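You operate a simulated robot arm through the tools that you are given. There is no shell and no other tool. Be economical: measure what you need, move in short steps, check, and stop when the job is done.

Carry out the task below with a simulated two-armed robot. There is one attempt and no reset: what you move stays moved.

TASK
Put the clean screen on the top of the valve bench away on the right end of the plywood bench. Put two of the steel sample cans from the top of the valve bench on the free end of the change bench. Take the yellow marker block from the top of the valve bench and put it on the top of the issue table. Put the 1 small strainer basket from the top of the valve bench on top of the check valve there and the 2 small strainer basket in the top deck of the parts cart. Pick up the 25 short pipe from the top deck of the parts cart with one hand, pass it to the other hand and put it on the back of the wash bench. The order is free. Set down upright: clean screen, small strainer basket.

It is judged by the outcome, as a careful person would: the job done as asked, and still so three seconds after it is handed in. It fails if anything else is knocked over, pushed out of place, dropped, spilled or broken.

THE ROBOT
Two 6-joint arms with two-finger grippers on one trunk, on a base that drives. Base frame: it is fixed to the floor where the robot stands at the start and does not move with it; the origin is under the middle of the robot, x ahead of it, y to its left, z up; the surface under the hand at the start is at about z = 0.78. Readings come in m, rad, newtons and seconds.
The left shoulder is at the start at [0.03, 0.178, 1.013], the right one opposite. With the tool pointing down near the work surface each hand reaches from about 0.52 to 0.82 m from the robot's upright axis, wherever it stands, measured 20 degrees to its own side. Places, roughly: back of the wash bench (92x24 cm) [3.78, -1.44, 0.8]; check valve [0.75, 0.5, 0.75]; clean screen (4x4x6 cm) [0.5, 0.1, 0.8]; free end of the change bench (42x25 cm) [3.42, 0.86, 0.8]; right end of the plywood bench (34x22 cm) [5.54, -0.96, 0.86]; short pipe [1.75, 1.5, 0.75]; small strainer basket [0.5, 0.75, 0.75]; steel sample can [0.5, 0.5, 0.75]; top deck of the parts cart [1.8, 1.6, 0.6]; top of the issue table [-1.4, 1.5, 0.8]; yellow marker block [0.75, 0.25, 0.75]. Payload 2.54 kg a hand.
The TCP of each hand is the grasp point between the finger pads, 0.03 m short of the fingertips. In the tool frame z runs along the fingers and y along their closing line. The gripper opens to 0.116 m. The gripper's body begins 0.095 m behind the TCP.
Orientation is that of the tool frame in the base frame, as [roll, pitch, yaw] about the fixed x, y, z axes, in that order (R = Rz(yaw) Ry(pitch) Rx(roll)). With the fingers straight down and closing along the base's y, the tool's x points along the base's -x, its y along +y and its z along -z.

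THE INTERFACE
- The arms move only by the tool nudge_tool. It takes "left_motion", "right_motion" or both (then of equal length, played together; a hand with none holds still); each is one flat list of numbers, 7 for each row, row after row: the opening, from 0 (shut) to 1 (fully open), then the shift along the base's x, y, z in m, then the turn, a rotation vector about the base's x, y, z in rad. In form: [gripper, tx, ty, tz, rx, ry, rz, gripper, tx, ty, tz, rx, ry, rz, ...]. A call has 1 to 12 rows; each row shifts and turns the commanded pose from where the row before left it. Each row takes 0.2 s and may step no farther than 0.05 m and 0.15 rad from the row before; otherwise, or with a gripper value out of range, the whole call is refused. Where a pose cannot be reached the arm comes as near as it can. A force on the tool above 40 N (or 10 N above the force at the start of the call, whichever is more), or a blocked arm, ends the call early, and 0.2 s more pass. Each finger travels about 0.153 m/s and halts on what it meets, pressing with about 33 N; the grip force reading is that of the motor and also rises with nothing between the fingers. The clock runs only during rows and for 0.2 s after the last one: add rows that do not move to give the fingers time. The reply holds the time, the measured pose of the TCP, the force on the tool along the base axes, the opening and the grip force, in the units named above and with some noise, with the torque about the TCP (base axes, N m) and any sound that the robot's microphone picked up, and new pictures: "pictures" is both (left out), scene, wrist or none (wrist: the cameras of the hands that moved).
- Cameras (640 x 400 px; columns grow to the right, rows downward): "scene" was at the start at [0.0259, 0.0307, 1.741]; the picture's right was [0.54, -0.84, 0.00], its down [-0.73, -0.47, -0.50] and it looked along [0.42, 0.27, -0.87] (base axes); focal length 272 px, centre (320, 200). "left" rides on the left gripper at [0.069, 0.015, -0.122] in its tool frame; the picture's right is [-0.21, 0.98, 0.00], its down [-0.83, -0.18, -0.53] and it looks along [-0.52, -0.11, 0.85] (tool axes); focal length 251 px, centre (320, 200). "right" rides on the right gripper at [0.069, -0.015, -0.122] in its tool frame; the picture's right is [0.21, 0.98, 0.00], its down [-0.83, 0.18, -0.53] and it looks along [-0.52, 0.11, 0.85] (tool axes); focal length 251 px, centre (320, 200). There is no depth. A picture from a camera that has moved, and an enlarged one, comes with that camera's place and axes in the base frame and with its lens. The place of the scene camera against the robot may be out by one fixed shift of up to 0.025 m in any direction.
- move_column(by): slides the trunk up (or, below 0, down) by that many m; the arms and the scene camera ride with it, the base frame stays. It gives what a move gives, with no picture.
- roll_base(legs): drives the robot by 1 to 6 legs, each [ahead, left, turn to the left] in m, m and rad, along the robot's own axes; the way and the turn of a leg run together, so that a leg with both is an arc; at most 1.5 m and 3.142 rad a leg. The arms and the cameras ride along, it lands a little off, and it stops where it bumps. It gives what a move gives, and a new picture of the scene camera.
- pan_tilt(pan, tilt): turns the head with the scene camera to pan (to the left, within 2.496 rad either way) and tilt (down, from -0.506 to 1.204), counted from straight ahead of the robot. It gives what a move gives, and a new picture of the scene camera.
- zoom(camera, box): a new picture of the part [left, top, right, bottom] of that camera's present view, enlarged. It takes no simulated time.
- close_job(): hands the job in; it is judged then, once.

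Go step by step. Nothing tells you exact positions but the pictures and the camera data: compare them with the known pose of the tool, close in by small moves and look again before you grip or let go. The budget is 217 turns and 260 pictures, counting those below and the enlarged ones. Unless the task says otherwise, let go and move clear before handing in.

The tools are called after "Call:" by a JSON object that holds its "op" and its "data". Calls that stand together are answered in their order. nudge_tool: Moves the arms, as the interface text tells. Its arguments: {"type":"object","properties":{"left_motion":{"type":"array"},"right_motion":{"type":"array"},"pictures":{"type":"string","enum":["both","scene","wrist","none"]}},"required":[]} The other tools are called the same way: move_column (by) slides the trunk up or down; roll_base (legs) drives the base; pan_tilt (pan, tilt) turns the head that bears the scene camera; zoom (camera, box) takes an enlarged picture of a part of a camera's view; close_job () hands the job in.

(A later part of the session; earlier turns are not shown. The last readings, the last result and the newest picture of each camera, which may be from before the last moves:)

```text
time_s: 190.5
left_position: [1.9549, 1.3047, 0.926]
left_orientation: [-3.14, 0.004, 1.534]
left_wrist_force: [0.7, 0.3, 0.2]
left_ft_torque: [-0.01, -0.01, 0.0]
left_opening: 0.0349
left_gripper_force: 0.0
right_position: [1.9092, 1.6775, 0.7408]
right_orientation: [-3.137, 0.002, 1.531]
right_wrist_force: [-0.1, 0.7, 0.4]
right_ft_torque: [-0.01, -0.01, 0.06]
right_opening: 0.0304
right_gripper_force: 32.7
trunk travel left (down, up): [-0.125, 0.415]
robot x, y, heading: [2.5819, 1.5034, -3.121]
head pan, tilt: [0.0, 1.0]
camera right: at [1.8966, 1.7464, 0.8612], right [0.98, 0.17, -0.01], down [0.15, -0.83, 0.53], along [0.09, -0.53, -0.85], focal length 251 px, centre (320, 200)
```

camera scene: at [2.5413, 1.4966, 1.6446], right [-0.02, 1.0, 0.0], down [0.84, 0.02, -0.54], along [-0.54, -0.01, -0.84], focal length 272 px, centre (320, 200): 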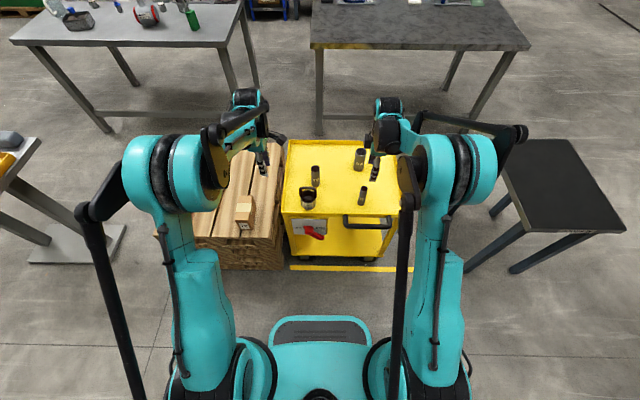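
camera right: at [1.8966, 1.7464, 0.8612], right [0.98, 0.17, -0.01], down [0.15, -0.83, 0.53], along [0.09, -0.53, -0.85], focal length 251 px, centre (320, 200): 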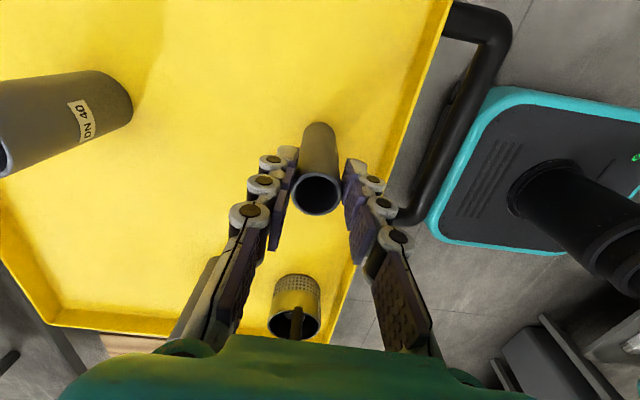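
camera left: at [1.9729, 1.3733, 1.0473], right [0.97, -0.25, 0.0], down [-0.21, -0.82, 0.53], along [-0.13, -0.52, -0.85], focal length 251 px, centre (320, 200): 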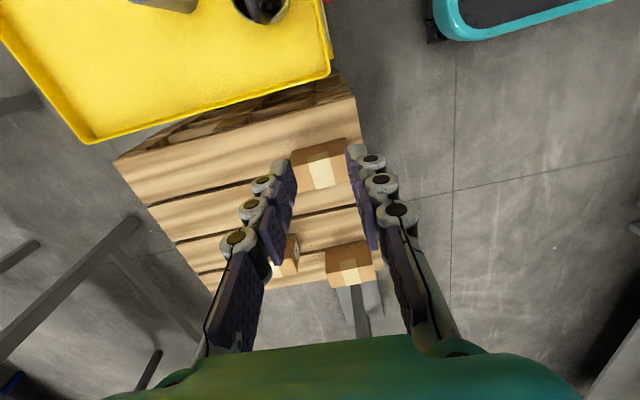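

Gripped (30 mm). I lift it clear, raise the trunk, and back away from the cart for the handover.

Call:
{"op": "nudge_tool", "data": {"right_motion": [0, 0, 0, 0.03, 0, 0, 0, 0, 0, 0, 0.045, 0, 0, 0, 0, 0, 0, 0.045, 0, 0, 0, 0, 0, 0, 0.045, 0, 0, 0, 0, 0, 0, 0.045, 0, 0, 0, 0, 0.02, 0, 0.04, 0, 0, 0, 0, 0.045, 0, 0, 0, 0, 0, 0, 0.045, 0, 0, 0, 0, 0], "pictures": "none"}}

Call:
{"op": "move_column", "data": {"by": 0.1}}

Call:
{"op": "roll_base", "data": {"legs": [[-0.2, 0, 0]]}}

```text
time_s: 192.3
left_position: [1.9564, 1.3042, 0.9256]
left_orientation: [-3.141, 0.003, 1.534]
left_wrist_force: [-1.0, -0.4, 0.2]
left_ft_torque: [-0.02, 0.03, -0.03]
left_opening: 0.0347
left_gripper_force: 0.0
right_position: [2.0203, 1.6784, 0.9914]
right_orientation: [-3.135, 0.0, 1.53]
right_wrist_force: [0.3, 0.4, 0.0]
right_ft_torque: [0.01, 0.01, 0.03]
right_opening: 0.0298
right_gripper_force: 33.3
trunk travel left (down, up): [-0.125, 0.415]
robot x, y, heading: [2.5789, 1.5033, -3.118]
head pan, tilt: [0.0, 1.0]
```

```text
time_s: 193.7
left_position: [1.9546, 1.3037, 1.0252]
left_orientation: [-3.141, 0.003, 1.534]
left_wrist_force: [0.0, 0.8, -0.7]
left_ft_torque: [0.0, -0.02, 0.02]
left_opening: 0.0348
left_gripper_force: 0.1
right_position: [2.0188, 1.6773, 1.0895]
right_orientation: [-3.137, 0.0, 1.529]
right_wrist_force: [0.0, -0.4, -0.7]
right_ft_torque: [-0.01, 0.0, -0.02]
right_opening: 0.0298
right_gripper_force: 32.7
trunk travel left (down, up): [-0.225, 0.315]
robot x, y, heading: [2.5803, 1.5023, -3.122]
head pan, tilt: [0.0, 1.0]
```

```text
time_s: 195.3
left_position: [2.1572, 1.3086, 1.0254]
left_orientation: [-3.14, 0.001, 1.534]
left_wrist_force: [0.6, 0.1, 0.9]
left_ft_torque: [0.02, 0.02, 0.03]
left_opening: 0.035
left_gripper_force: 0.1
right_position: [2.2202, 1.6814, 1.0907]
right_orientation: [-3.136, 0.0, 1.53]
right_wrist_force: [0.7, 0.3, -0.1]
right_ft_torque: [-0.01, 0.06, 0.01]
right_opening: 0.0302
right_gripper_force: 33.4
trunk travel left (down, up): [-0.225, 0.315]
robot x, y, heading: [2.7802, 1.5084, -3.121]
head pan, tilt: [0.0, 1.0]
camera scene: at [2.7436, 1.5008, 1.7447], right [-0.02, 1.0, 0.0], down [0.84, 0.02, -0.54], along [-0.54, -0.01, -0.84], focal length 272 px, centre (320, 200)
```

scene: 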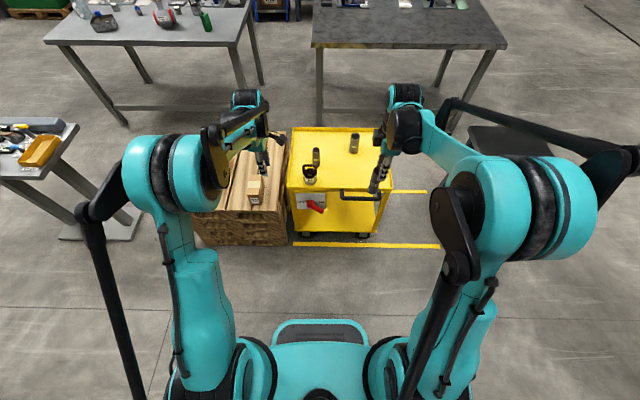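

The cart is fine with both pipes and basket. Now I tilt the left hand 60° so its fingers point toward the right hand.

Call:
{"op": "nudge_tool", "data": {"left_motion": [0.6, 0.01, -0.01, 0.01, 0.149, 0, 0, 0.6, 0.01, -0.01, 0.01, 0.149, 0, 0, 0.6, 0.01, -0.01, 0.01, 0.149, 0, 0, 0.6, 0.01, -0.01, 0.01, 0.149, 0, 0, 0.6, 0.01, -0.01, 0.01, 0.149, 0, 0, 0.6, 0.01, -0.01, 0.01, 0.149, 0, 0, 0.6, 0.01, -0.01, 0.01, 0.149, 0, 0, 0.6, 0, 0, 0, 0, 0, 0]}}

```text
time_s: 197.1
left_position: [2.2265, 1.2397, 1.0964]
left_orientation: [-3.078, -1.042, 1.498]
left_wrist_force: [0.3, -0.4, -0.4]
left_ft_torque: [-0.03, -0.01, 0.0]
left_opening: 0.0694
left_gripper_force: 0.0
right_position: [2.22, 1.6835, 1.0904]
right_orientation: [-3.137, 0.0, 1.531]
right_wrist_force: [-0.1, 0.0, -0.1]
right_ft_torque: [-0.02, -0.02, 0.01]
right_opening: 0.0301
right_gripper_force: 32.8
trunk travel left (down, up): [-0.225, 0.315]
robot x, y, heading: [2.78, 1.506, -3.118]
head pan, tilt: [0.0, 1.0]
camera scene: at [2.7423, 1.5016, 1.7446], right [-0.02, 1.0, 0.0], down [0.84, 0.02, -0.54], along [-0.54, -0.01, -0.84], focal length 272 px, centre (320, 200)
camera left: at [2.2436, 1.1701, 1.2162], right [0.97, -0.13, -0.22], down [-0.21, -0.87, -0.44], along [-0.13, 0.47, -0.87], focal length 251 px, centre (320, 200)
```

scene: 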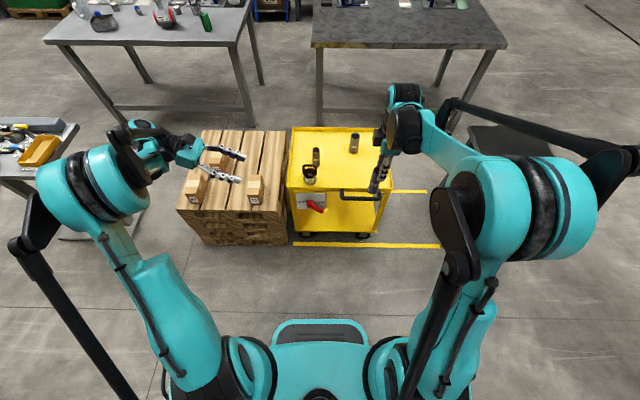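
left: 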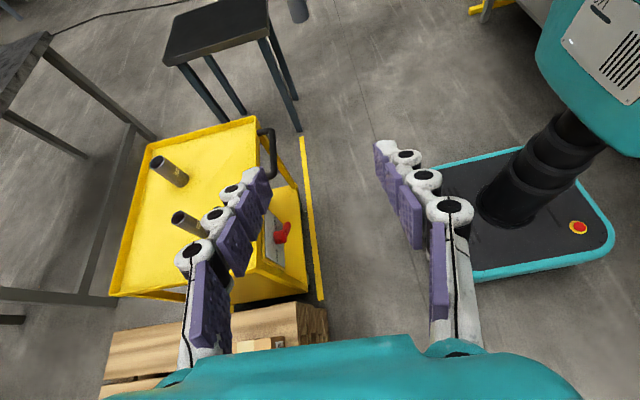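

The tilted pose works. I bring the two hands toward each other, left about 7.5 cm below the right grip, stopping about 9 cm short.

Call:
{"op": "nudge_tool", "data": {"left_motion": [0.7, -0.001, 0.034, -0.0135, 0, 0, 0, 0.7, -0.001, 0.034, -0.0135, 0, 0, 0, 0.7, -0.001, 0.034, -0.0135, 0, 0, 0, 0.7, -0.001, 0.034, -0.0135, 0, 0, 0, 0.7, -0.001, 0.034, -0.0135, 0, 0, 0, 0.7, -0.001, 0.034, -0.0135, 0, 0, 0, 0.7, 0, 0, 0, 0, 0, 0], "right_motion": [0, 0, -0.025, 0, 0, 0, 0, 0, 0, -0.025, 0, 0, 0, 0, 0, 0, -0.025, 0, 0, 0, 0, 0, 0, -0.025, 0, 0, 0, 0, 0, 0, -0.025, 0, 0, 0, 0, 0, 0, -0.025, 0, 0, 0, 0, 0, 0, 0, 0, 0, 0, 0]}}

```text
time_s: 198.7
left_position: [2.2196, 1.4415, 1.0137]
left_orientation: [-3.078, -1.04, 1.499]
left_wrist_force: [-0.2, 0.1, 1.0]
left_ft_torque: [0.04, -0.01, 0.03]
left_opening: 0.0813
left_gripper_force: 0.0
right_position: [2.2192, 1.5312, 1.0904]
right_orientation: [-3.137, 0.0, 1.531]
right_wrist_force: [0.7, -0.8, -0.5]
right_ft_torque: [0.0, 0.0, 0.01]
right_opening: 0.0301
right_gripper_force: 32.4
trunk travel left (down, up): [-0.225, 0.315]
robot x, y, heading: [2.7841, 1.5055, -3.122]
head pan, tilt: [0.0, 1.0]
camera scene: at [2.7425, 1.5005, 1.7446], right [-0.02, 1.0, 0.0], down [0.84, 0.02, -0.54], along [-0.54, -0.01, -0.84], focal length 272 px, centre (320, 200)
camera right: at [2.2067, 1.6009, 1.211], right [0.98, 0.17, -0.01], down [0.15, -0.83, 0.53], along [0.09, -0.53, -0.85], focal length 251 px, centre (320, 200)
camera left: at [2.2374, 1.3723, 1.135], right [0.97, -0.13, -0.22], down [-0.21, -0.87, -0.44], along [-0.13, 0.47, -0.87], focal length 251 px, centre (320, 200)
```

scene: 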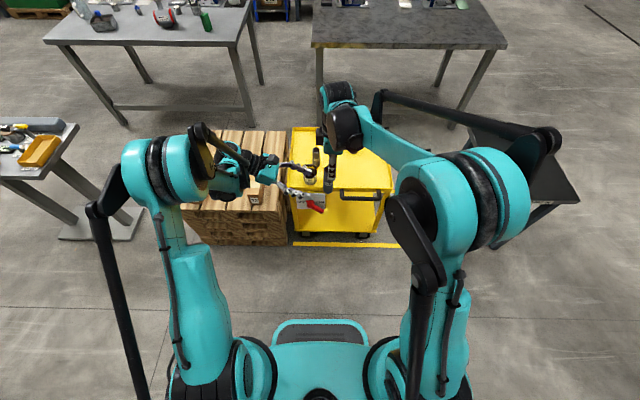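
right: 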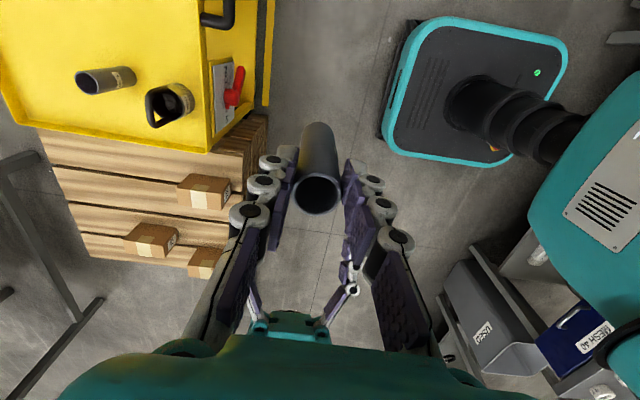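
left: 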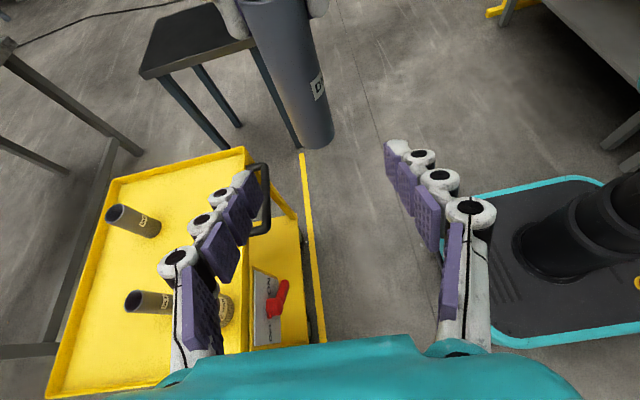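

Pipe is in line with the left fingers. I move in the last 9 cm.

Call:
{"op": "nudge_tool", "data": {"left_motion": [0.7, 0, 0.03, 0, 0, 0, 0, 0.7, 0, 0.03, 0, 0, 0, 0, 0.7, 0, 0.028, 0, 0, 0, 0, 0.7, 0, 0, 0, 0, 0, 0], "pictures": "wrist"}}

Call:
{"op": "zoom", "data": {"camera": "right", "box": [220, 100, 420, 350]}}

```text
time_s: 199.7
left_position: [2.2207, 1.5304, 1.014]
left_orientation: [-3.081, -1.043, 1.498]
left_wrist_force: [-0.5, -0.7, -0.1]
left_ft_torque: [-0.07, 0.04, -0.01]
left_opening: 0.081
left_gripper_force: 0.1
right_position: [2.2185, 1.5323, 1.0901]
right_orientation: [-3.136, -0.001, 1.53]
right_wrist_force: [0.2, -0.2, -1.0]
right_ft_torque: [0.0, 0.0, -0.02]
right_opening: 0.03
right_gripper_force: 32.9
trunk travel left (down, up): [-0.225, 0.315]
robot x, y, heading: [2.7789, 1.5071, -3.12]
head pan, tilt: [0.0, 1.0]
camera left: at [2.2374, 1.4611, 1.1349], right [0.97, -0.13, -0.22], down [-0.21, -0.87, -0.44], along [-0.13, 0.47, -0.87], focal length 251 px, centre (320, 200)
```

left: 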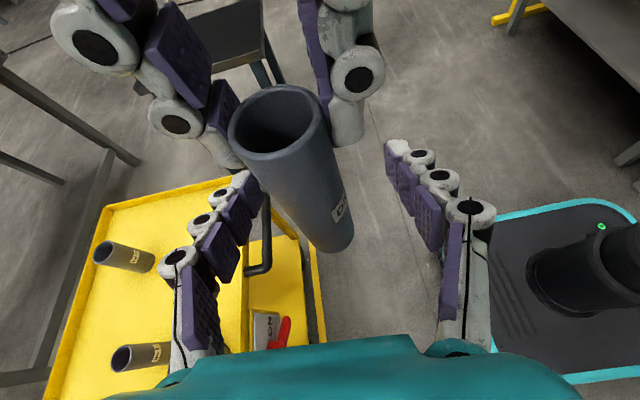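

```text
1.60 times, centred on (320, 225) of right
camera zoom: at [2.2064, 1.6008, 1.2109], right [0.98, 0.18, -0.01], down [0.15, -0.83, 0.53], along [0.09, -0.53, -0.85], focal length 402 px, centre (320, 160)
```

zoom: 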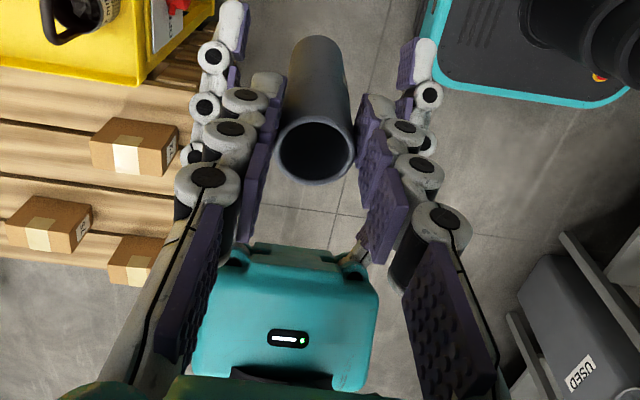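

The left fingers straddle the pipe. I close the left hand.

Call:
{"op": "nudge_tool", "data": {"left_motion": [0.5, 0, 0, 0, 0, 0, 0, 0.35, 0, 0, 0, 0, 0, 0, 0, 0, 0, 0, 0, 0, 0, 0, 0, 0, 0, 0, 0, 0, 0, 0, 0, 0, 0, 0, 0, 0, 0, 0, 0, 0, 0, 0], "pictures": "wrist"}}

```text
time_s: 201.1
left_position: [2.2199, 1.5313, 1.0136]
left_orientation: [-3.079, -1.039, 1.5]
left_wrist_force: [-22.2, 1.9, -0.2]
left_ft_torque: [0.01, -0.84, -0.23]
left_opening: 0.0292
left_gripper_force: 32.8
right_position: [2.2198, 1.5317, 1.0908]
right_orientation: [-3.139, 0.001, 1.53]
right_wrist_force: [22.2, -1.8, 0.7]
right_ft_torque: [-0.19, -0.79, 0.28]
right_opening: 0.03
right_gripper_force: 32.9
trunk travel left (down, up): [-0.225, 0.315]
robot x, y, heading: [2.7843, 1.5063, -3.12]
head pan, tilt: [0.0, 1.0]
camera left: at [2.2368, 1.4613, 1.1349], right [0.97, -0.12, -0.22], down [-0.21, -0.87, -0.44], along [-0.13, 0.47, -0.87], focal length 251 px, centre (320, 200)
```

left: 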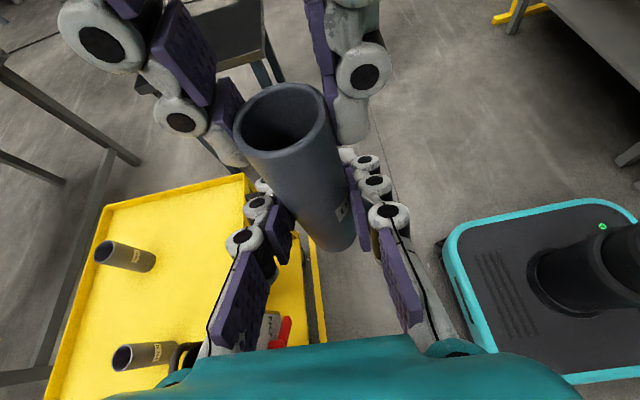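

Both hold; there is a 22 N sideways tension. I ease it by a 2 mm shift, then open the right hand and lift it away.

Call:
{"op": "nudge_tool", "data": {"left_motion": [0, -0.002, 0, 0, 0, 0, 0, 0, 0, 0, 0, 0, 0, 0], "pictures": "none"}}

Call:
{"op": "nudge_tool", "data": {"right_motion": [0.4, 0, 0, 0, 0, 0, 0, 0.7, 0, 0, 0, 0, 0, 0, 0.7, 0, 0, 0, 0, 0, 0, 0.7, 0, 0, 0.03, 0, 0, 0, 0.7, 0, 0, 0.04, 0, 0, 0, 0.7, 0, 0.02, 0.04, 0, 0, 0, 0.7, 0, 0.045, 0, 0, 0, 0, 0.7, 0, 0.045, 0, 0, 0, 0, 0.7, 0, 0.045, 0, 0, 0, 0]}}

```text
time_s: 201.7
left_position: [2.2175, 1.5306, 1.015]
left_orientation: [-3.08, -1.039, 1.501]
left_wrist_force: [-13.6, 2.5, -4.2]
left_ft_torque: [-0.05, -0.63, -0.18]
left_opening: 0.029
left_gripper_force: 33.0
right_position: [2.2178, 1.5322, 1.0898]
right_orientation: [-3.135, 0.0, 1.529]
right_wrist_force: [13.9, -3.3, 3.2]
right_ft_torque: [-0.16, -0.38, 0.19]
right_opening: 0.0301
right_gripper_force: 33.2
trunk travel left (down, up): [-0.225, 0.315]
robot x, y, heading: [2.7801, 1.5068, -3.117]
head pan, tilt: [0.0, 1.0]
```

```text
time_s: 203.7
left_position: [2.2181, 1.5315, 1.0131]
left_orientation: [-3.079, -1.039, 1.501]
left_wrist_force: [-0.2, 0.0, 0.8]
left_ft_torque: [0.02, 0.01, -0.04]
left_opening: 0.0287
left_gripper_force: 32.9
right_position: [2.221, 1.689, 1.2001]
right_orientation: [-3.135, 0.004, 1.531]
right_wrist_force: [0.0, 0.3, -0.2]
right_ft_torque: [-0.02, 0.03, 0.01]
right_opening: 0.0811
right_gripper_force: 0.0
trunk travel left (down, up): [-0.225, 0.315]
robot x, y, heading: [2.7828, 1.5079, -3.121]
head pan, tilt: [0.0, 1.0]
camera scene: at [2.742, 1.5025, 1.7446], right [-0.02, 1.0, 0.0], down [0.84, 0.02, -0.54], along [-0.54, -0.01, -0.84], focal length 272 px, centre (320, 200)
camera right: at [2.2073, 1.7578, 1.3219], right [0.98, 0.18, -0.01], down [0.15, -0.83, 0.53], along [0.09, -0.53, -0.85], focal length 251 px, centre (320, 200)
```

scene: 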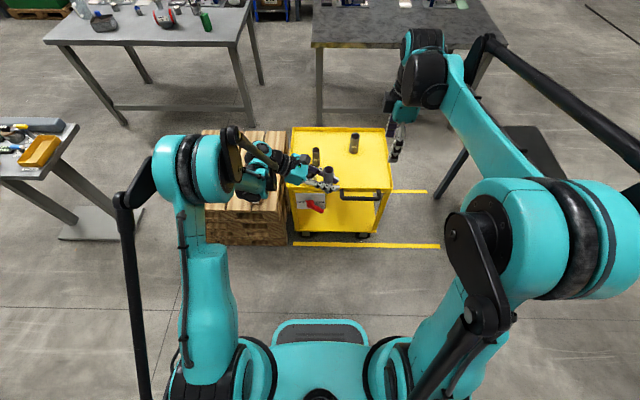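
right: 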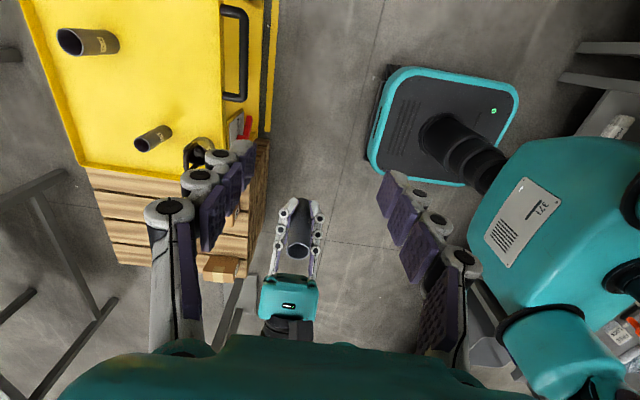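

Handover done: the left hand alone holds the pipe upright. I turn round and travel along the aisle to the wash bench.

Call:
{"op": "roll_base", "data": {"legs": [[0.12, 0, 0], [0, 0, 1.56], [0, 0, 1.56]]}}

Call:
{"op": "roll_base", "data": {"legs": [[0, -1.45, 0], [0, -1.3, 0]]}}

Call:
{"op": "pan_tilt", "data": {"pan": -0.1, "tilt": 0.75}}

```text
time_s: 212.5
left_position: [3.2257, 1.4626, 1.0135]
left_orientation: [-3.081, -1.039, -1.674]
left_wrist_force: [-0.3, 0.1, -0.2]
left_ft_torque: [-0.01, -0.02, 0.0]
left_opening: 0.0285
left_gripper_force: 33.4
right_position: [3.2183, 1.307, 1.2015]
right_orientation: [-3.137, -0.001, -1.641]
right_wrist_force: [0.4, -0.7, 0.0]
right_ft_torque: [0.02, -0.04, -0.02]
right_opening: 0.0811
right_gripper_force: 0.0
trunk travel left (down, up): [-0.225, 0.315]
robot x, y, heading: [2.6635, 1.5026, -0.013]
head pan, tilt: [0.0, 1.0]
camera scene: at [2.703, 1.4989, 1.7446], right [-0.01, -1.0, 0.0], down [-0.84, 0.01, -0.54], along [0.54, -0.01, -0.84], focal length 272 px, centre (320, 200)
```

scene: 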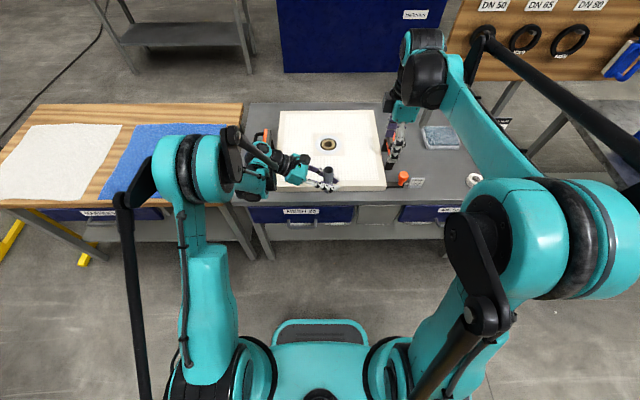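

```text
time_s: 225.8
left_position: [3.1623, -1.3005, 1.0149]
left_orientation: [-3.081, -1.041, -1.691]
left_wrist_force: [0.2, -0.3, -1.3]
left_ft_torque: [0.01, 0.03, -0.04]
left_opening: 0.0283
left_gripper_force: 33.4
right_position: [3.152, -1.4567, 1.2013]
right_orientation: [-3.134, -0.001, -1.659]
right_wrist_force: [-0.3, -0.2, -0.8]
right_ft_torque: [-0.01, 0.01, -0.01]
right_opening: 0.081
right_gripper_force: 0.1
trunk travel left (down, up): [-0.225, 0.315]
robot x, y, heading: [2.6023, -1.249, -0.031]
head pan, tilt: [0.0, 1.0]
camera scene: at [2.6398, -1.256, 1.7446], right [-0.03, -1.0, 0.0], down [-0.84, 0.02, -0.54], along [0.54, -0.02, -0.84], focal length 272 px, centre (320, 200)
```

scene: 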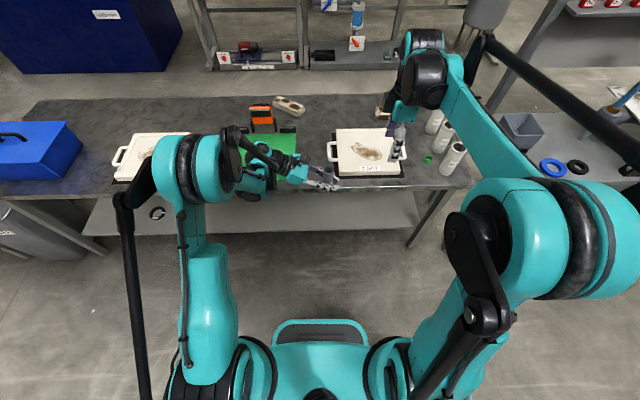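

```text
time_s: 226.6
left_position: [3.1618, -1.2996, 1.0128]
left_orientation: [-3.08, -1.039, -1.691]
left_wrist_force: [-0.2, -0.5, -0.4]
left_ft_torque: [-0.02, 0.01, 0.03]
left_opening: 0.0284
left_gripper_force: 32.6
right_position: [3.1542, -1.4563, 1.1999]
right_orientation: [-3.136, 0.001, -1.659]
right_wrist_force: [-0.8, 0.0, -1.2]
right_ft_torque: [-0.03, 0.01, 0.0]
right_opening: 0.0811
right_gripper_force: 0.1
trunk travel left (down, up): [-0.225, 0.315]
robot x, y, heading: [2.6014, -1.2494, -0.027]
head pan, tilt: [-0.099, 0.75]
camera scene: at [2.6524, -1.264, 1.7637], right [-0.13, -0.99, 0.0], down [-0.68, 0.09, -0.73], along [0.72, -0.09, -0.68], focal length 272 px, centre (320, 200)
```

scene: 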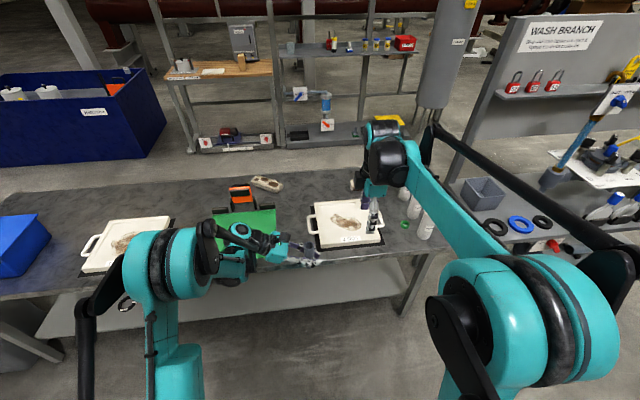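

The strip behind the tray at about (3.78,−1.42) is free. I pull the right hand back and drive closer.

Call:
{"op": "nudge_tool", "data": {"right_motion": [0.7, -0.04, -0.025, 0, 0, 0, 0, 0.7, -0.04, -0.025, 0, 0, 0, 0, 0.7, -0.04, -0.025, 0, 0, 0, 0, 0.7, -0.04, -0.025, 0, 0, 0, 0], "pictures": "none"}}

Call:
{"op": "roll_base", "data": {"legs": [[0, 0, 0.03], [0, -0.17, 0], [0.41, 0, 0]]}}

Call:
{"op": "pan_tilt", "data": {"pan": 0.0, "tilt": 0.95}}

```text
time_s: 227.6
left_position: [3.1604, -1.3, 1.0148]
left_orientation: [-3.079, -1.041, -1.692]
left_wrist_force: [-0.3, 0.7, -0.4]
left_ft_torque: [0.02, -0.03, 0.02]
left_opening: 0.0284
left_gripper_force: 33.4
right_position: [2.9914, -1.5572, 1.2029]
right_orientation: [-3.135, 0.001, -1.659]
right_wrist_force: [-1.1, 0.2, 0.6]
right_ft_torque: [0.01, -0.04, -0.03]
right_opening: 0.0812
right_gripper_force: 0.0
trunk travel left (down, up): [-0.225, 0.315]
robot x, y, heading: [2.5978, -1.2483, -0.026]
head pan, tilt: [-0.099, 0.75]
```

```text
time_s: 231.6
left_position: [3.5718, -1.4544, 1.0139]
left_orientation: [-3.082, -1.039, -1.662]
left_wrist_force: [0.0, -0.4, -0.8]
left_ft_torque: [-0.03, 0.02, 0.01]
left_opening: 0.0283
left_gripper_force: 32.6
right_position: [3.41, -1.7154, 1.2006]
right_orientation: [-3.137, 0.001, -1.632]
right_wrist_force: [0.0, 0.6, -1.6]
right_ft_torque: [-0.01, 0.03, 0.01]
right_opening: 0.0812
right_gripper_force: 0.0
trunk travel left (down, up): [-0.225, 0.315]
robot x, y, heading: [3.007, -1.4156, 0.0]
head pan, tilt: [-0.099, 0.75]
camera scene: at [3.0607, -1.4324, 1.7637], right [-0.1, -1.0, 0.0], down [-0.68, 0.07, -0.73], along [0.73, -0.07, -0.68], focal length 272 px, centre (320, 200)
```

scene: 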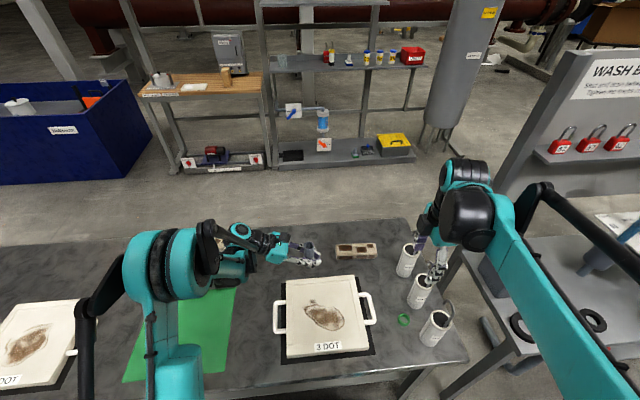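

```text
time_s: 232.3
left_position: [3.572, -1.4541, 1.0145]
left_orientation: [-3.081, -1.041, -1.661]
left_wrist_force: [-1.1, 0.0, 0.1]
left_ft_torque: [-0.02, -0.02, -0.03]
left_opening: 0.0282
left_gripper_force: 32.8
right_position: [3.4087, -1.7149, 1.2017]
right_orientation: [-3.137, 0.0, -1.632]
right_wrist_force: [0.2, -0.2, -0.9]
right_ft_torque: [0.0, -0.01, 0.02]
right_opening: 0.0809
right_gripper_force: 0.1
trunk travel left (down, up): [-0.225, 0.315]
robot x, y, heading: [3.0116, -1.4194, -0.001]
head pan, tilt: [0.0, 0.949]
camera scene: at [3.0496, -1.4242, 1.7483], right [0.0, -1.0, 0.0], down [-0.81, 0.0, -0.58], along [0.58, 0.0, -0.81], focal length 272 px, centre (320, 200)
```

scene: 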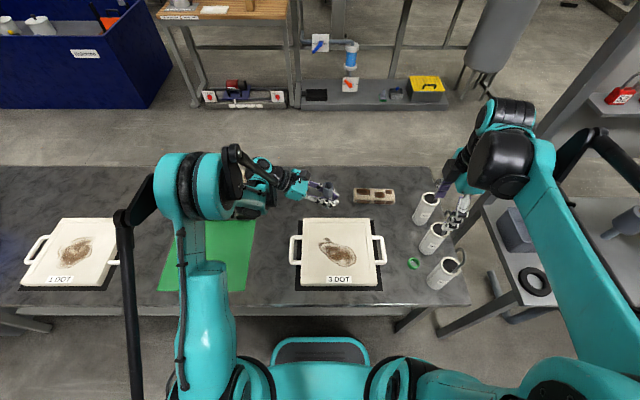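

I see the free spot behind the "3 DOT" board, with a wooden tool to the right at y≈−1.6. I extend the left hand over (3.78,−1.42).

Call:
{"op": "nudge_tool", "data": {"left_motion": [0, 0.0415, 0.007, 0, 0, 0, 0, 0, 0.0415, 0.007, 0, 0, 0, 0, 0, 0.0415, 0.007, 0, 0, 0, 0, 0, 0.0415, 0.007, 0, 0, 0, 0, 0, 0.0415, 0.007, 0, 0, 0, 0, 0, 0, 0, -0.04, 0, 0, 0, 0, 0, 0, -0.04, 0, 0, 0, 0, 0, 0, 0, 0, 0, 0]}}

```text
time_s: 234.1
left_position: [3.7716, -1.4195, 0.938]
left_orientation: [-3.079, -1.04, -1.661]
left_wrist_force: [-0.6, 1.0, -0.1]
left_ft_torque: [0.01, -0.03, 0.01]
left_opening: 0.0284
left_gripper_force: 32.9
left hand out of reach, approached as far as the arm can: row 7
right_position: [3.408, -1.7149, 1.1997]
right_orientation: [-3.135, 0.0, -1.633]
right_wrist_force: [-0.3, 0.0, -0.3]
right_ft_torque: [-0.02, -0.02, 0.02]
right_opening: 0.081
right_gripper_force: 0.0
trunk travel left (down, up): [-0.225, 0.315]
robot x, y, heading: [3.0009, -1.4213, -0.001]
head pan, tilt: [0.0, 0.949]
camera scene: at [3.0496, -1.4242, 1.7483], right [0.0, -1.0, 0.0], down [-0.81, 0.0, -0.58], along [0.58, 0.0, -0.81], focal length 272 px, centre (320, 200)
camera left: at [3.7546, -1.3471, 1.0585], right [-0.97, 0.14, -0.22], down [0.23, 0.87, -0.44], along [0.13, -0.47, -0.87], focal length 251 px, centre (320, 200)
```

scene: 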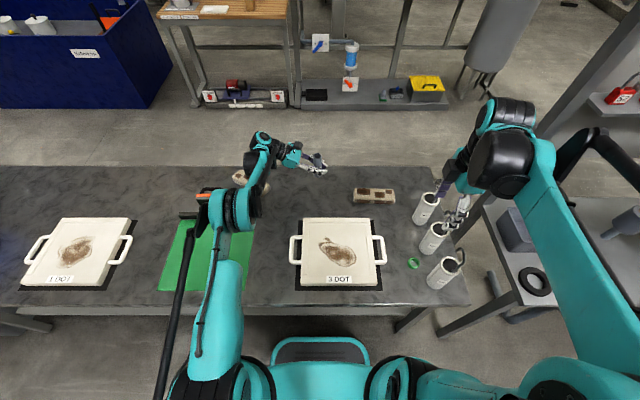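
left: 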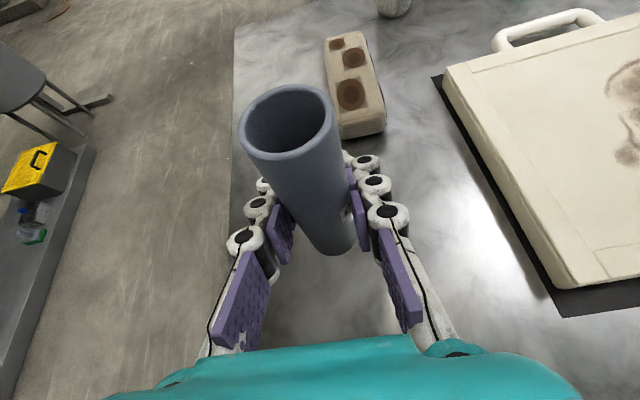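

Near the reach limit, so I lower the trunk by 7 cm and look.

Call:
{"op": "move_column", "data": {"by": -0.07}}

Call:
{"op": "zoom", "data": {"camera": "left", "box": [200, 0, 520, 300]}}

Call:
{"op": "zoom", "data": {"camera": "scene", "box": [240, 120, 400, 220]}}

```text
time_s: 235.2
left_position: [3.7711, -1.4189, 0.8684]
left_orientation: [-3.078, -1.04, -1.662]
left_wrist_force: [0.1, 0.2, -0.4]
left_ft_torque: [0.01, 0.02, 0.03]
left_opening: 0.0283
left_gripper_force: 32.8
right_position: [3.4083, -1.7144, 1.1312]
right_orientation: [-3.136, -0.001, -1.632]
right_wrist_force: [1.3, 0.3, 0.0]
right_ft_torque: [-0.02, -0.02, 0.01]
right_opening: 0.0812
right_gripper_force: 0.0
trunk travel left (down, up): [-0.155, 0.385]
robot x, y, heading: [3.0051, -1.4207, 0.001]
head pan, tilt: [0.0, 0.949]
```

```text
1.33 times, centred on (360, 150) of left
camera zoom: at [3.7547, -1.347, 0.989], right [-0.97, 0.14, -0.22], down [0.23, 0.87, -0.44], along [0.13, -0.47, -0.87], focal length 335 px, centre (267, 267)
```

zoom: 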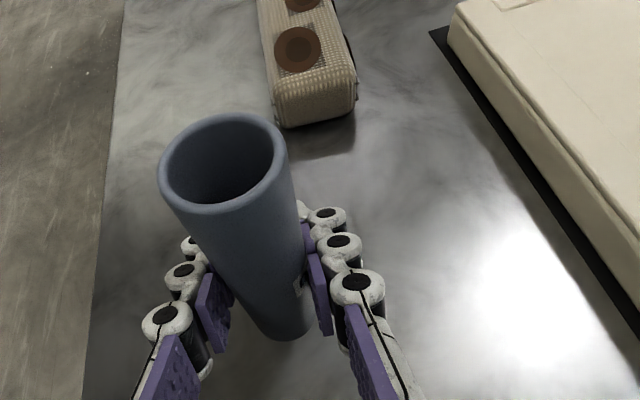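

```text
4.00 times, centred on (320, 170) of scene
camera zoom: at [3.0496, -1.4241, 1.6783], right [0.0, -1.0, 0.0], down [-0.81, 0.0, -0.58], along [0.58, 0.0, -0.81], focal length 1086 px, centre (320, 320)
```

zoom: 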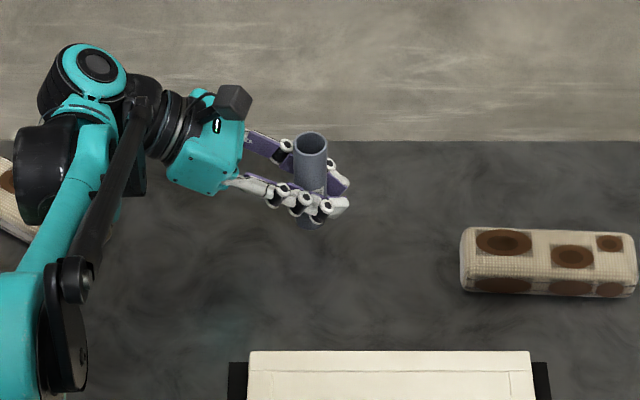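

Clear all round. I descend in small steps to touch down.

Call:
{"op": "nudge_tool", "data": {"left_motion": [0, 0, 0, -0.01, 0, 0, 0, 0, 0, 0, -0.005, 0, 0, 0, 0, 0, 0, 0, 0, 0, 0], "pictures": "none"}}

Call:
{"op": "zoom", "data": {"camera": "scene", "box": [280, 140, 360, 190]}}

```text
time_s: 236.0
left_position: [3.7665, -1.4186, 0.8562]
left_orientation: [-3.076, -1.038, -1.662]
left_wrist_force: [-0.2, 0.1, -0.3]
left_ft_torque: [0.0, 0.0, -0.04]
left_opening: 0.0283
left_gripper_force: 33.1
left hand out of reach, approached as far as the arm can: row 1
right_position: [3.4081, -1.7133, 1.133]
right_orientation: [-3.137, -0.001, -1.633]
right_wrist_force: [0.3, 0.1, 0.2]
right_ft_torque: [-0.02, 0.01, 0.03]
right_opening: 0.0811
right_gripper_force: 0.1
trunk travel left (down, up): [-0.155, 0.385]
robot x, y, heading: [3.0078, -1.4207, -0.002]
head pan, tilt: [0.0, 0.949]
```

```text
8.00 times, centred on (320, 165) of scene
camera zoom: at [3.05, -1.4241, 1.6782], right [0.0, -1.0, 0.0], down [-0.81, 0.0, -0.58], along [0.58, 0.0, -0.81], focal length 2172 px, centre (320, 480)
```

zoom: 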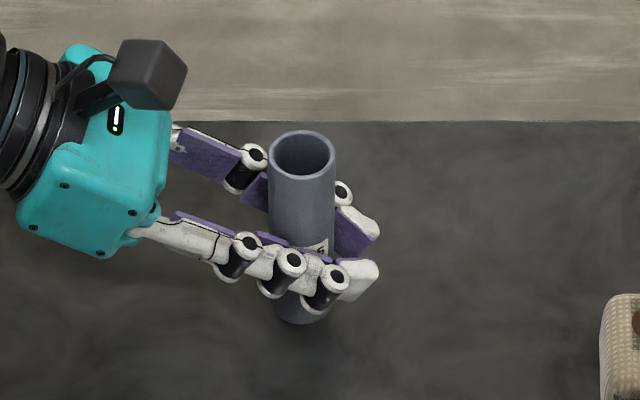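

I lower the rest with the trunk, which keeps the motion vertical.

Call:
{"op": "move_column", "data": {"by": -0.01}}

Call:
{"op": "move_column", "data": {"by": -0.005}}

```text
time_s: 236.6
left_position: [3.7658, -1.4205, 0.8468]
left_orientation: [-3.078, -1.039, -1.662]
left_wrist_force: [0.2, 0.3, -0.4]
left_ft_torque: [-0.01, -0.01, -0.02]
left_opening: 0.0286
left_gripper_force: 32.8
right_position: [3.4083, -1.7133, 1.1213]
right_orientation: [-3.137, 0.001, -1.632]
right_wrist_force: [-1.7, -0.5, -0.2]
right_ft_torque: [-0.04, -0.02, 0.01]
right_opening: 0.081
right_gripper_force: 0.2
trunk travel left (down, up): [-0.145, 0.395]
robot x, y, heading: [3.007, -1.4209, -0.003]
head pan, tilt: [0.0, 0.949]
```

```text
time_s: 237.1
left_position: [3.7653, -1.4192, 0.8445]
left_orientation: [-3.073, -1.041, -1.664]
left_wrist_force: [5.3, -0.2, 23.2]
left_ft_torque: [0.3, 0.02, -0.09]
left_opening: 0.0285
left_gripper_force: 32.9
right_position: [3.4088, -1.7149, 1.1172]
right_orientation: [-3.135, 0.001, -1.632]
right_wrist_force: [0.3, 0.4, 0.2]
right_ft_torque: [0.03, 0.03, 0.0]
right_opening: 0.0813
right_gripper_force: 0.0
trunk travel left (down, up): [-0.14, 0.4]
robot x, y, heading: [3.0052, -1.4174, 0.002]
head pan, tilt: [0.0, 0.949]
```

Touchdown. I release slowly and check that it stands.

Call:
{"op": "nudge_tool", "data": {"left_motion": [0.28, 0, 0, 0.001, 0, 0, 0, 0.4, 0, 0, 0, 0, 0, 0, 0.5, 0, 0, 0, 0, 0, 0, 0.6, 0, 0, 0, 0, 0, 0, 0.6, 0, 0, 0, 0, 0, 0], "pictures": "wrist"}}

Call:
{"op": "zoom", "data": {"camera": "scene", "box": [280, 140, 360, 190]}}

```text
time_s: 238.3
left_position: [3.7657, -1.42, 0.8429]
left_orientation: [-3.078, -1.038, -1.663]
left_wrist_force: [-0.1, -1.1, 0.2]
left_ft_torque: [0.05, 0.0, -0.02]
left_opening: 0.0696
left_gripper_force: 0.0
right_position: [3.4077, -1.7141, 1.1168]
right_orientation: [-3.138, 0.0, -1.632]
right_wrist_force: [-0.4, -0.9, 0.6]
right_ft_torque: [0.01, 0.04, -0.01]
right_opening: 0.0813
right_gripper_force: 0.0
trunk travel left (down, up): [-0.14, 0.4]
robot x, y, heading: [3.0103, -1.4192, 0.006]
head pan, tilt: [0.0, 0.949]
camera left: at [3.7488, -1.3475, 0.9632], right [-0.97, 0.14, -0.22], down [0.23, 0.87, -0.44], along [0.13, -0.47, -0.87], focal length 251 px, centre (320, 200)
```

left: 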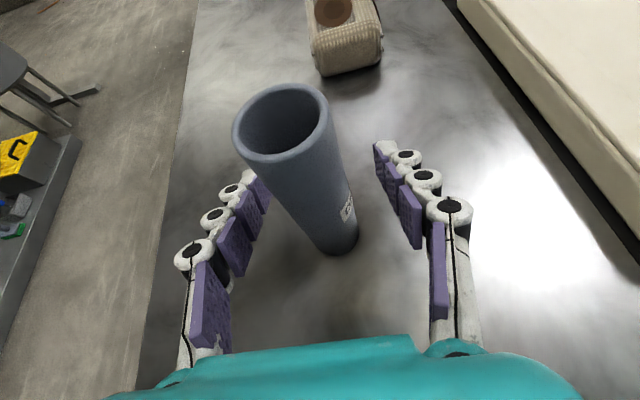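

```text
8.00 times, centred on (320, 165) of scene
camera zoom: at [3.0498, -1.4241, 1.6632], right [0.0, -1.0, 0.0], down [-0.81, 0.0, -0.58], along [0.58, 0.0, -0.81], focal length 2172 px, centre (320, 480)
```

zoom: 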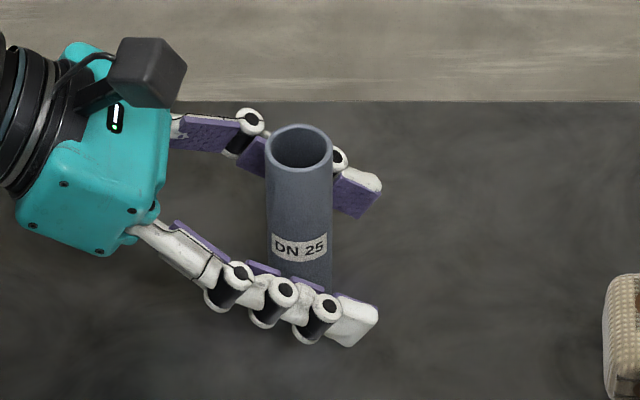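

It stands. I back the hand out along its own axis, then up.

Call:
{"op": "nudge_tool", "data": {"left_motion": [0.6, 0, 0.026, 0.015, 0, 0, 0, 0.6, 0, 0.034, 0.02, 0, 0, 0, 0.6, 0, 0.034, 0.02, 0, 0, 0, 0.6, 0, 0.03, 0.03, 0, 0, 0, 0.6, -0.02, 0, 0.04, 0, 0, 0, 0.6, -0.03, 0, 0.035, 0, 0, 0, 0.6, -0.045, 0, 0, 0, 0, 0, 0.6, -0.045, 0, 0, 0, 0, 0, 0.6, -0.045, 0, 0, 0, 0, 0], "pictures": "scene"}}

```text
time_s: 240.3
left_position: [3.5806, -1.2955, 1.0031]
left_orientation: [-3.074, -1.039, -1.666]
left_wrist_force: [-0.4, -1.2, 0.1]
left_ft_torque: [0.04, 0.0, 0.01]
left_opening: 0.0698
left_gripper_force: 0.1
right_position: [3.4076, -1.7151, 1.1181]
right_orientation: [-3.135, -0.001, -1.632]
right_wrist_force: [0.7, -0.1, -0.4]
right_ft_torque: [0.03, -0.01, 0.0]
right_opening: 0.0816
right_gripper_force: 0.1
trunk travel left (down, up): [-0.14, 0.4]
robot x, y, heading: [3.0083, -1.4161, -0.002]
head pan, tilt: [0.0, 0.949]
camera scene: at [3.0484, -1.4244, 1.6633], right [0.0, -1.0, 0.0], down [-0.81, 0.0, -0.58], along [0.58, 0.0, -0.81], focal length 272 px, centre (320, 200)
```

scene: 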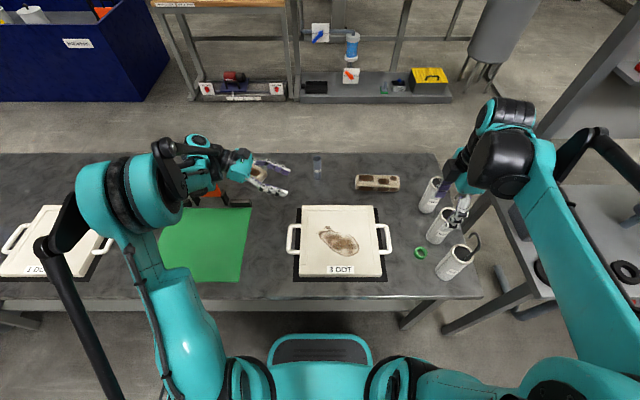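

The pipe stands on the back of the wash bench. I raise the trunk, straighten the left hand, and look for a route to the plywood bench behind.

Call:
{"op": "nudge_tool", "data": {"left_motion": [0.6, -0.02, 0.01, 0.01, 0.149, 0, 0, 0.6, -0.02, 0.01, 0.01, 0.149, 0, 0, 0.6, -0.02, 0.01, 0.01, 0.149, 0, 0, 0.6, -0.02, 0.01, 0.01, 0.149, 0, 0, 0.6, -0.02, 0.01, 0.01, 0.149, 0, 0, 0.6, -0.02, 0.01, 0.01, 0.149, 0, 0, 0.6, -0.02, 0.01, 0.01, 0.149, 0, 0], "pictures": "none"}}

Call:
{"op": "move_column", "data": {"by": 0.085}}

Call:
{"op": "pan_tilt", "data": {"pan": 0.25, "tilt": 0.35}}

Call:
{"op": "pan_tilt", "data": {"pan": -0.8, "tilt": 0.35}}

```text
time_s: 241.9
left_position: [3.4386, -1.2261, 1.0732]
left_orientation: [3.129, 0.004, -1.616]
left_wrist_force: [-1.0, 0.8, 0.1]
left_ft_torque: [0.03, -0.01, -0.01]
left_opening: 0.0694
left_gripper_force: 0.1
right_position: [3.408, -1.7146, 1.1163]
right_orientation: [-3.135, 0.0, -1.631]
right_wrist_force: [-0.7, 0.1, 0.4]
right_ft_torque: [0.02, -0.03, 0.01]
right_opening: 0.081
right_gripper_force: 0.1
trunk travel left (down, up): [-0.14, 0.4]
robot x, y, heading: [3.0095, -1.4167, 0.001]
head pan, tilt: [0.0, 0.949]
```

```text
time_s: 243.1
left_position: [3.4411, -1.2247, 1.1569]
left_orientation: [3.128, 0.003, -1.617]
left_wrist_force: [0.1, 0.5, 0.4]
left_ft_torque: [0.0, 0.0, 0.0]
left_opening: 0.0693
left_gripper_force: 0.0
right_position: [3.4086, -1.714, 1.2012]
right_orientation: [-3.137, 0.0, -1.631]
right_wrist_force: [-1.3, -0.4, 0.5]
right_ft_torque: [0.02, -0.01, -0.03]
right_opening: 0.0812
right_gripper_force: 0.1
trunk travel left (down, up): [-0.225, 0.315]
robot x, y, heading: [3.0044, -1.4175, 0.002]
head pan, tilt: [0.0, 0.949]
```

```text
time_s: 244.1
left_position: [3.4399, -1.2252, 1.1571]
left_orientation: [3.128, 0.005, -1.616]
left_wrist_force: [0.4, 0.5, -0.1]
left_ft_torque: [0.0, 0.02, 0.0]
left_opening: 0.0696
left_gripper_force: 0.1
right_position: [3.4092, -1.7146, 1.2008]
right_orientation: [-3.136, -0.001, -1.63]
right_wrist_force: [1.5, 0.6, -1.1]
right_ft_torque: [0.02, 0.03, 0.03]
right_opening: 0.0814
right_gripper_force: 0.0
trunk travel left (down, up): [-0.225, 0.315]
robot x, y, heading: [3.0066, -1.4223, 0.003]
head pan, tilt: [0.25, 0.351]
camera scene: at [3.0673, -1.4012, 1.7993], right [0.25, -0.97, 0.0], down [-0.33, -0.09, -0.94], along [0.91, 0.23, -0.34], focal length 272 px, centre (320, 200)
```

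scene: 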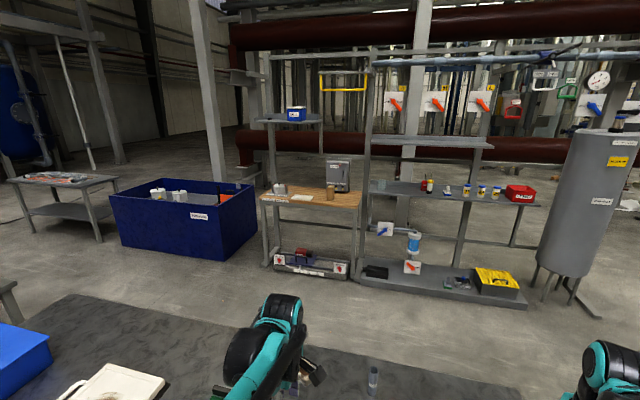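

```text
time_s: 245.4
left_position: [3.4401, -1.2245, 1.1572]
left_orientation: [3.127, 0.004, -1.616]
left_wrist_force: [-0.5, 0.5, 0.3]
left_ft_torque: [-0.03, -0.01, 0.03]
left_opening: 0.0695
left_gripper_force: 0.0
right_position: [3.4086, -1.7153, 1.2019]
right_orientation: [-3.137, 0.0, -1.632]
right_wrist_force: [-0.8, -0.1, -0.5]
right_ft_torque: [-0.02, -0.02, 0.02]
right_opening: 0.0814
right_gripper_force: 0.1
trunk travel left (down, up): [-0.225, 0.315]
robot x, y, heading: [3.0072, -1.4212, 0.003]
head pan, tilt: [-0.799, 0.351]
camera scene: at [3.0421, -1.4908, 1.7994], right [-0.72, -0.7, 0.0], down [-0.24, 0.25, -0.94], along [0.66, -0.67, -0.34], focal length 272 px, centre (320, 200)
```

scene: 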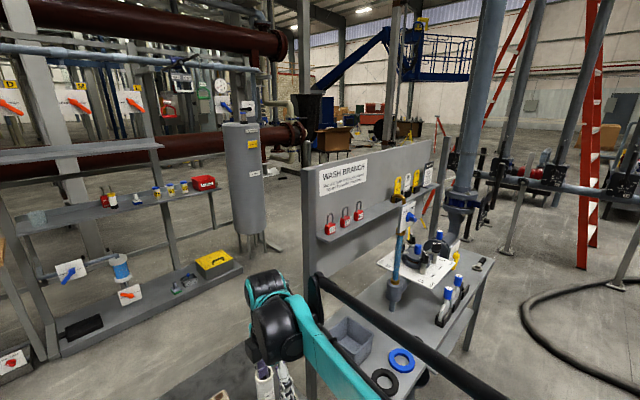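

The aisle behind the wash bench (x 4..5.4) is wide; I'll find a way in later. First back to the valve bench for the screen and second can: reverse along the lane.

Call:
{"op": "roll_base", "data": {"legs": [[-0.5, 0, 0], [0, 0.45, 0], [-1.4, 0, 0], [-1.4, 0, 0], [0, 1.23, 0]]}}

```text
time_s: 269.6
left_position: [0.1383, 0.4447, 1.1564]
left_orientation: [3.128, 0.003, -1.623]
left_wrist_force: [0.2, -0.5, 0.2]
left_ft_torque: [0.0, 0.0, 0.0]
left_opening: 0.0697
left_gripper_force: 0.0
right_position: [0.1037, -0.0443, 1.2015]
right_orientation: [-3.136, -0.001, -1.637]
right_wrist_force: [0.4, 1.2, 0.5]
right_ft_torque: [-0.03, -0.02, 0.01]
right_opening: 0.0811
right_gripper_force: 0.1
trunk travel left (down, up): [-0.225, 0.315]
robot x, y, heading: [-0.2981, 0.2551, -0.007]
head pan, tilt: [-0.799, 0.351]
camera scene: at [-0.2615, 0.1819, 1.7994], right [-0.72, -0.69, 0.0], down [-0.24, 0.25, -0.94], along [0.65, -0.68, -0.34], focal length 272 px, centre (320, 200)
```

scene: 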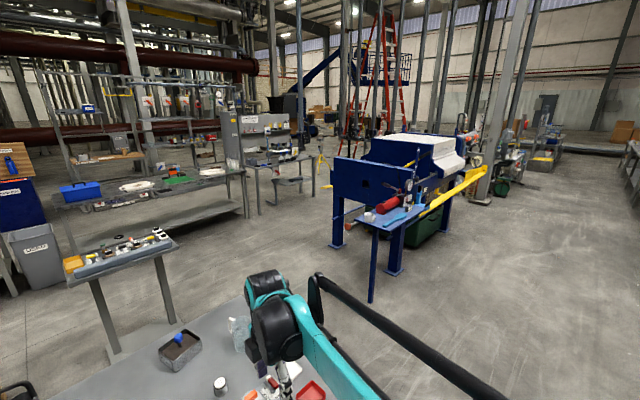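

Call:
{"op": "roll_base", "data": {"legs": [[0.29, 0, 0]]}}

Call:
{"op": "nudge_tool", "data": {"left_motion": [0.7, 0.035, -0.005, -0.03, 0, 0, 0, 0.7, 0.035, -0.005, -0.03, 0, 0, 0, 0.7, 0.03, -0.01, -0.035, 0, 0, 0, 0.7, 0, 0, -0.045, 0, 0, 0, 0.7, 0, 0, -0.045, 0, 0, 0, 0.7, 0, 0, 0, 0, 0, 0], "right_motion": [0.7, 0.03, 0.033, -0.02, 0, 0, 0, 0.7, 0.03, 0.033, -0.02, 0, 0, 0, 0.7, 0.03, 0.033, -0.02, 0, 0, 0, 0.7, 0.03, 0.035, -0.02, 0, 0, 0, 0.7, 0.03, 0.035, -0.02, 0, 0, 0, 0.7, 0, 0, -0.045, 0, 0, 0], "pictures": "wrist"}}

```text
time_s: 271.6
left_position: [0.4269, 0.4423, 1.1561]
left_orientation: [3.126, 0.004, -1.624]
left_wrist_force: [-0.3, 0.1, -0.2]
left_ft_torque: [-0.03, 0.04, 0.03]
left_opening: 0.0697
left_gripper_force: 0.0
right_position: [0.3924, -0.0464, 1.2018]
right_orientation: [-3.136, -0.001, -1.637]
right_wrist_force: [1.0, 0.9, -0.7]
right_ft_torque: [-0.01, 0.03, 0.0]
right_opening: 0.0815
right_gripper_force: 0.1
trunk travel left (down, up): [-0.225, 0.315]
robot x, y, heading: [-0.0108, 0.2525, -0.007]
head pan, tilt: [-0.799, 0.351]
camera scene: at [0.0276, 0.1798, 1.7994], right [-0.72, -0.69, 0.0], down [-0.24, 0.25, -0.94], along [0.65, -0.68, -0.34], focal length 272 px, centre (320, 200)
```

scene: 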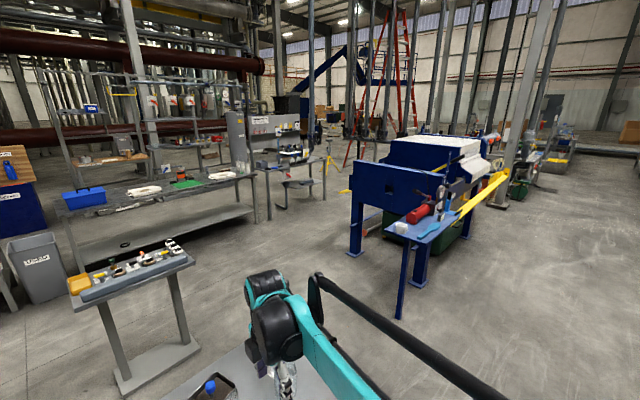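

```text
refused: row 4 steps farther than a row can; nothing moved
```

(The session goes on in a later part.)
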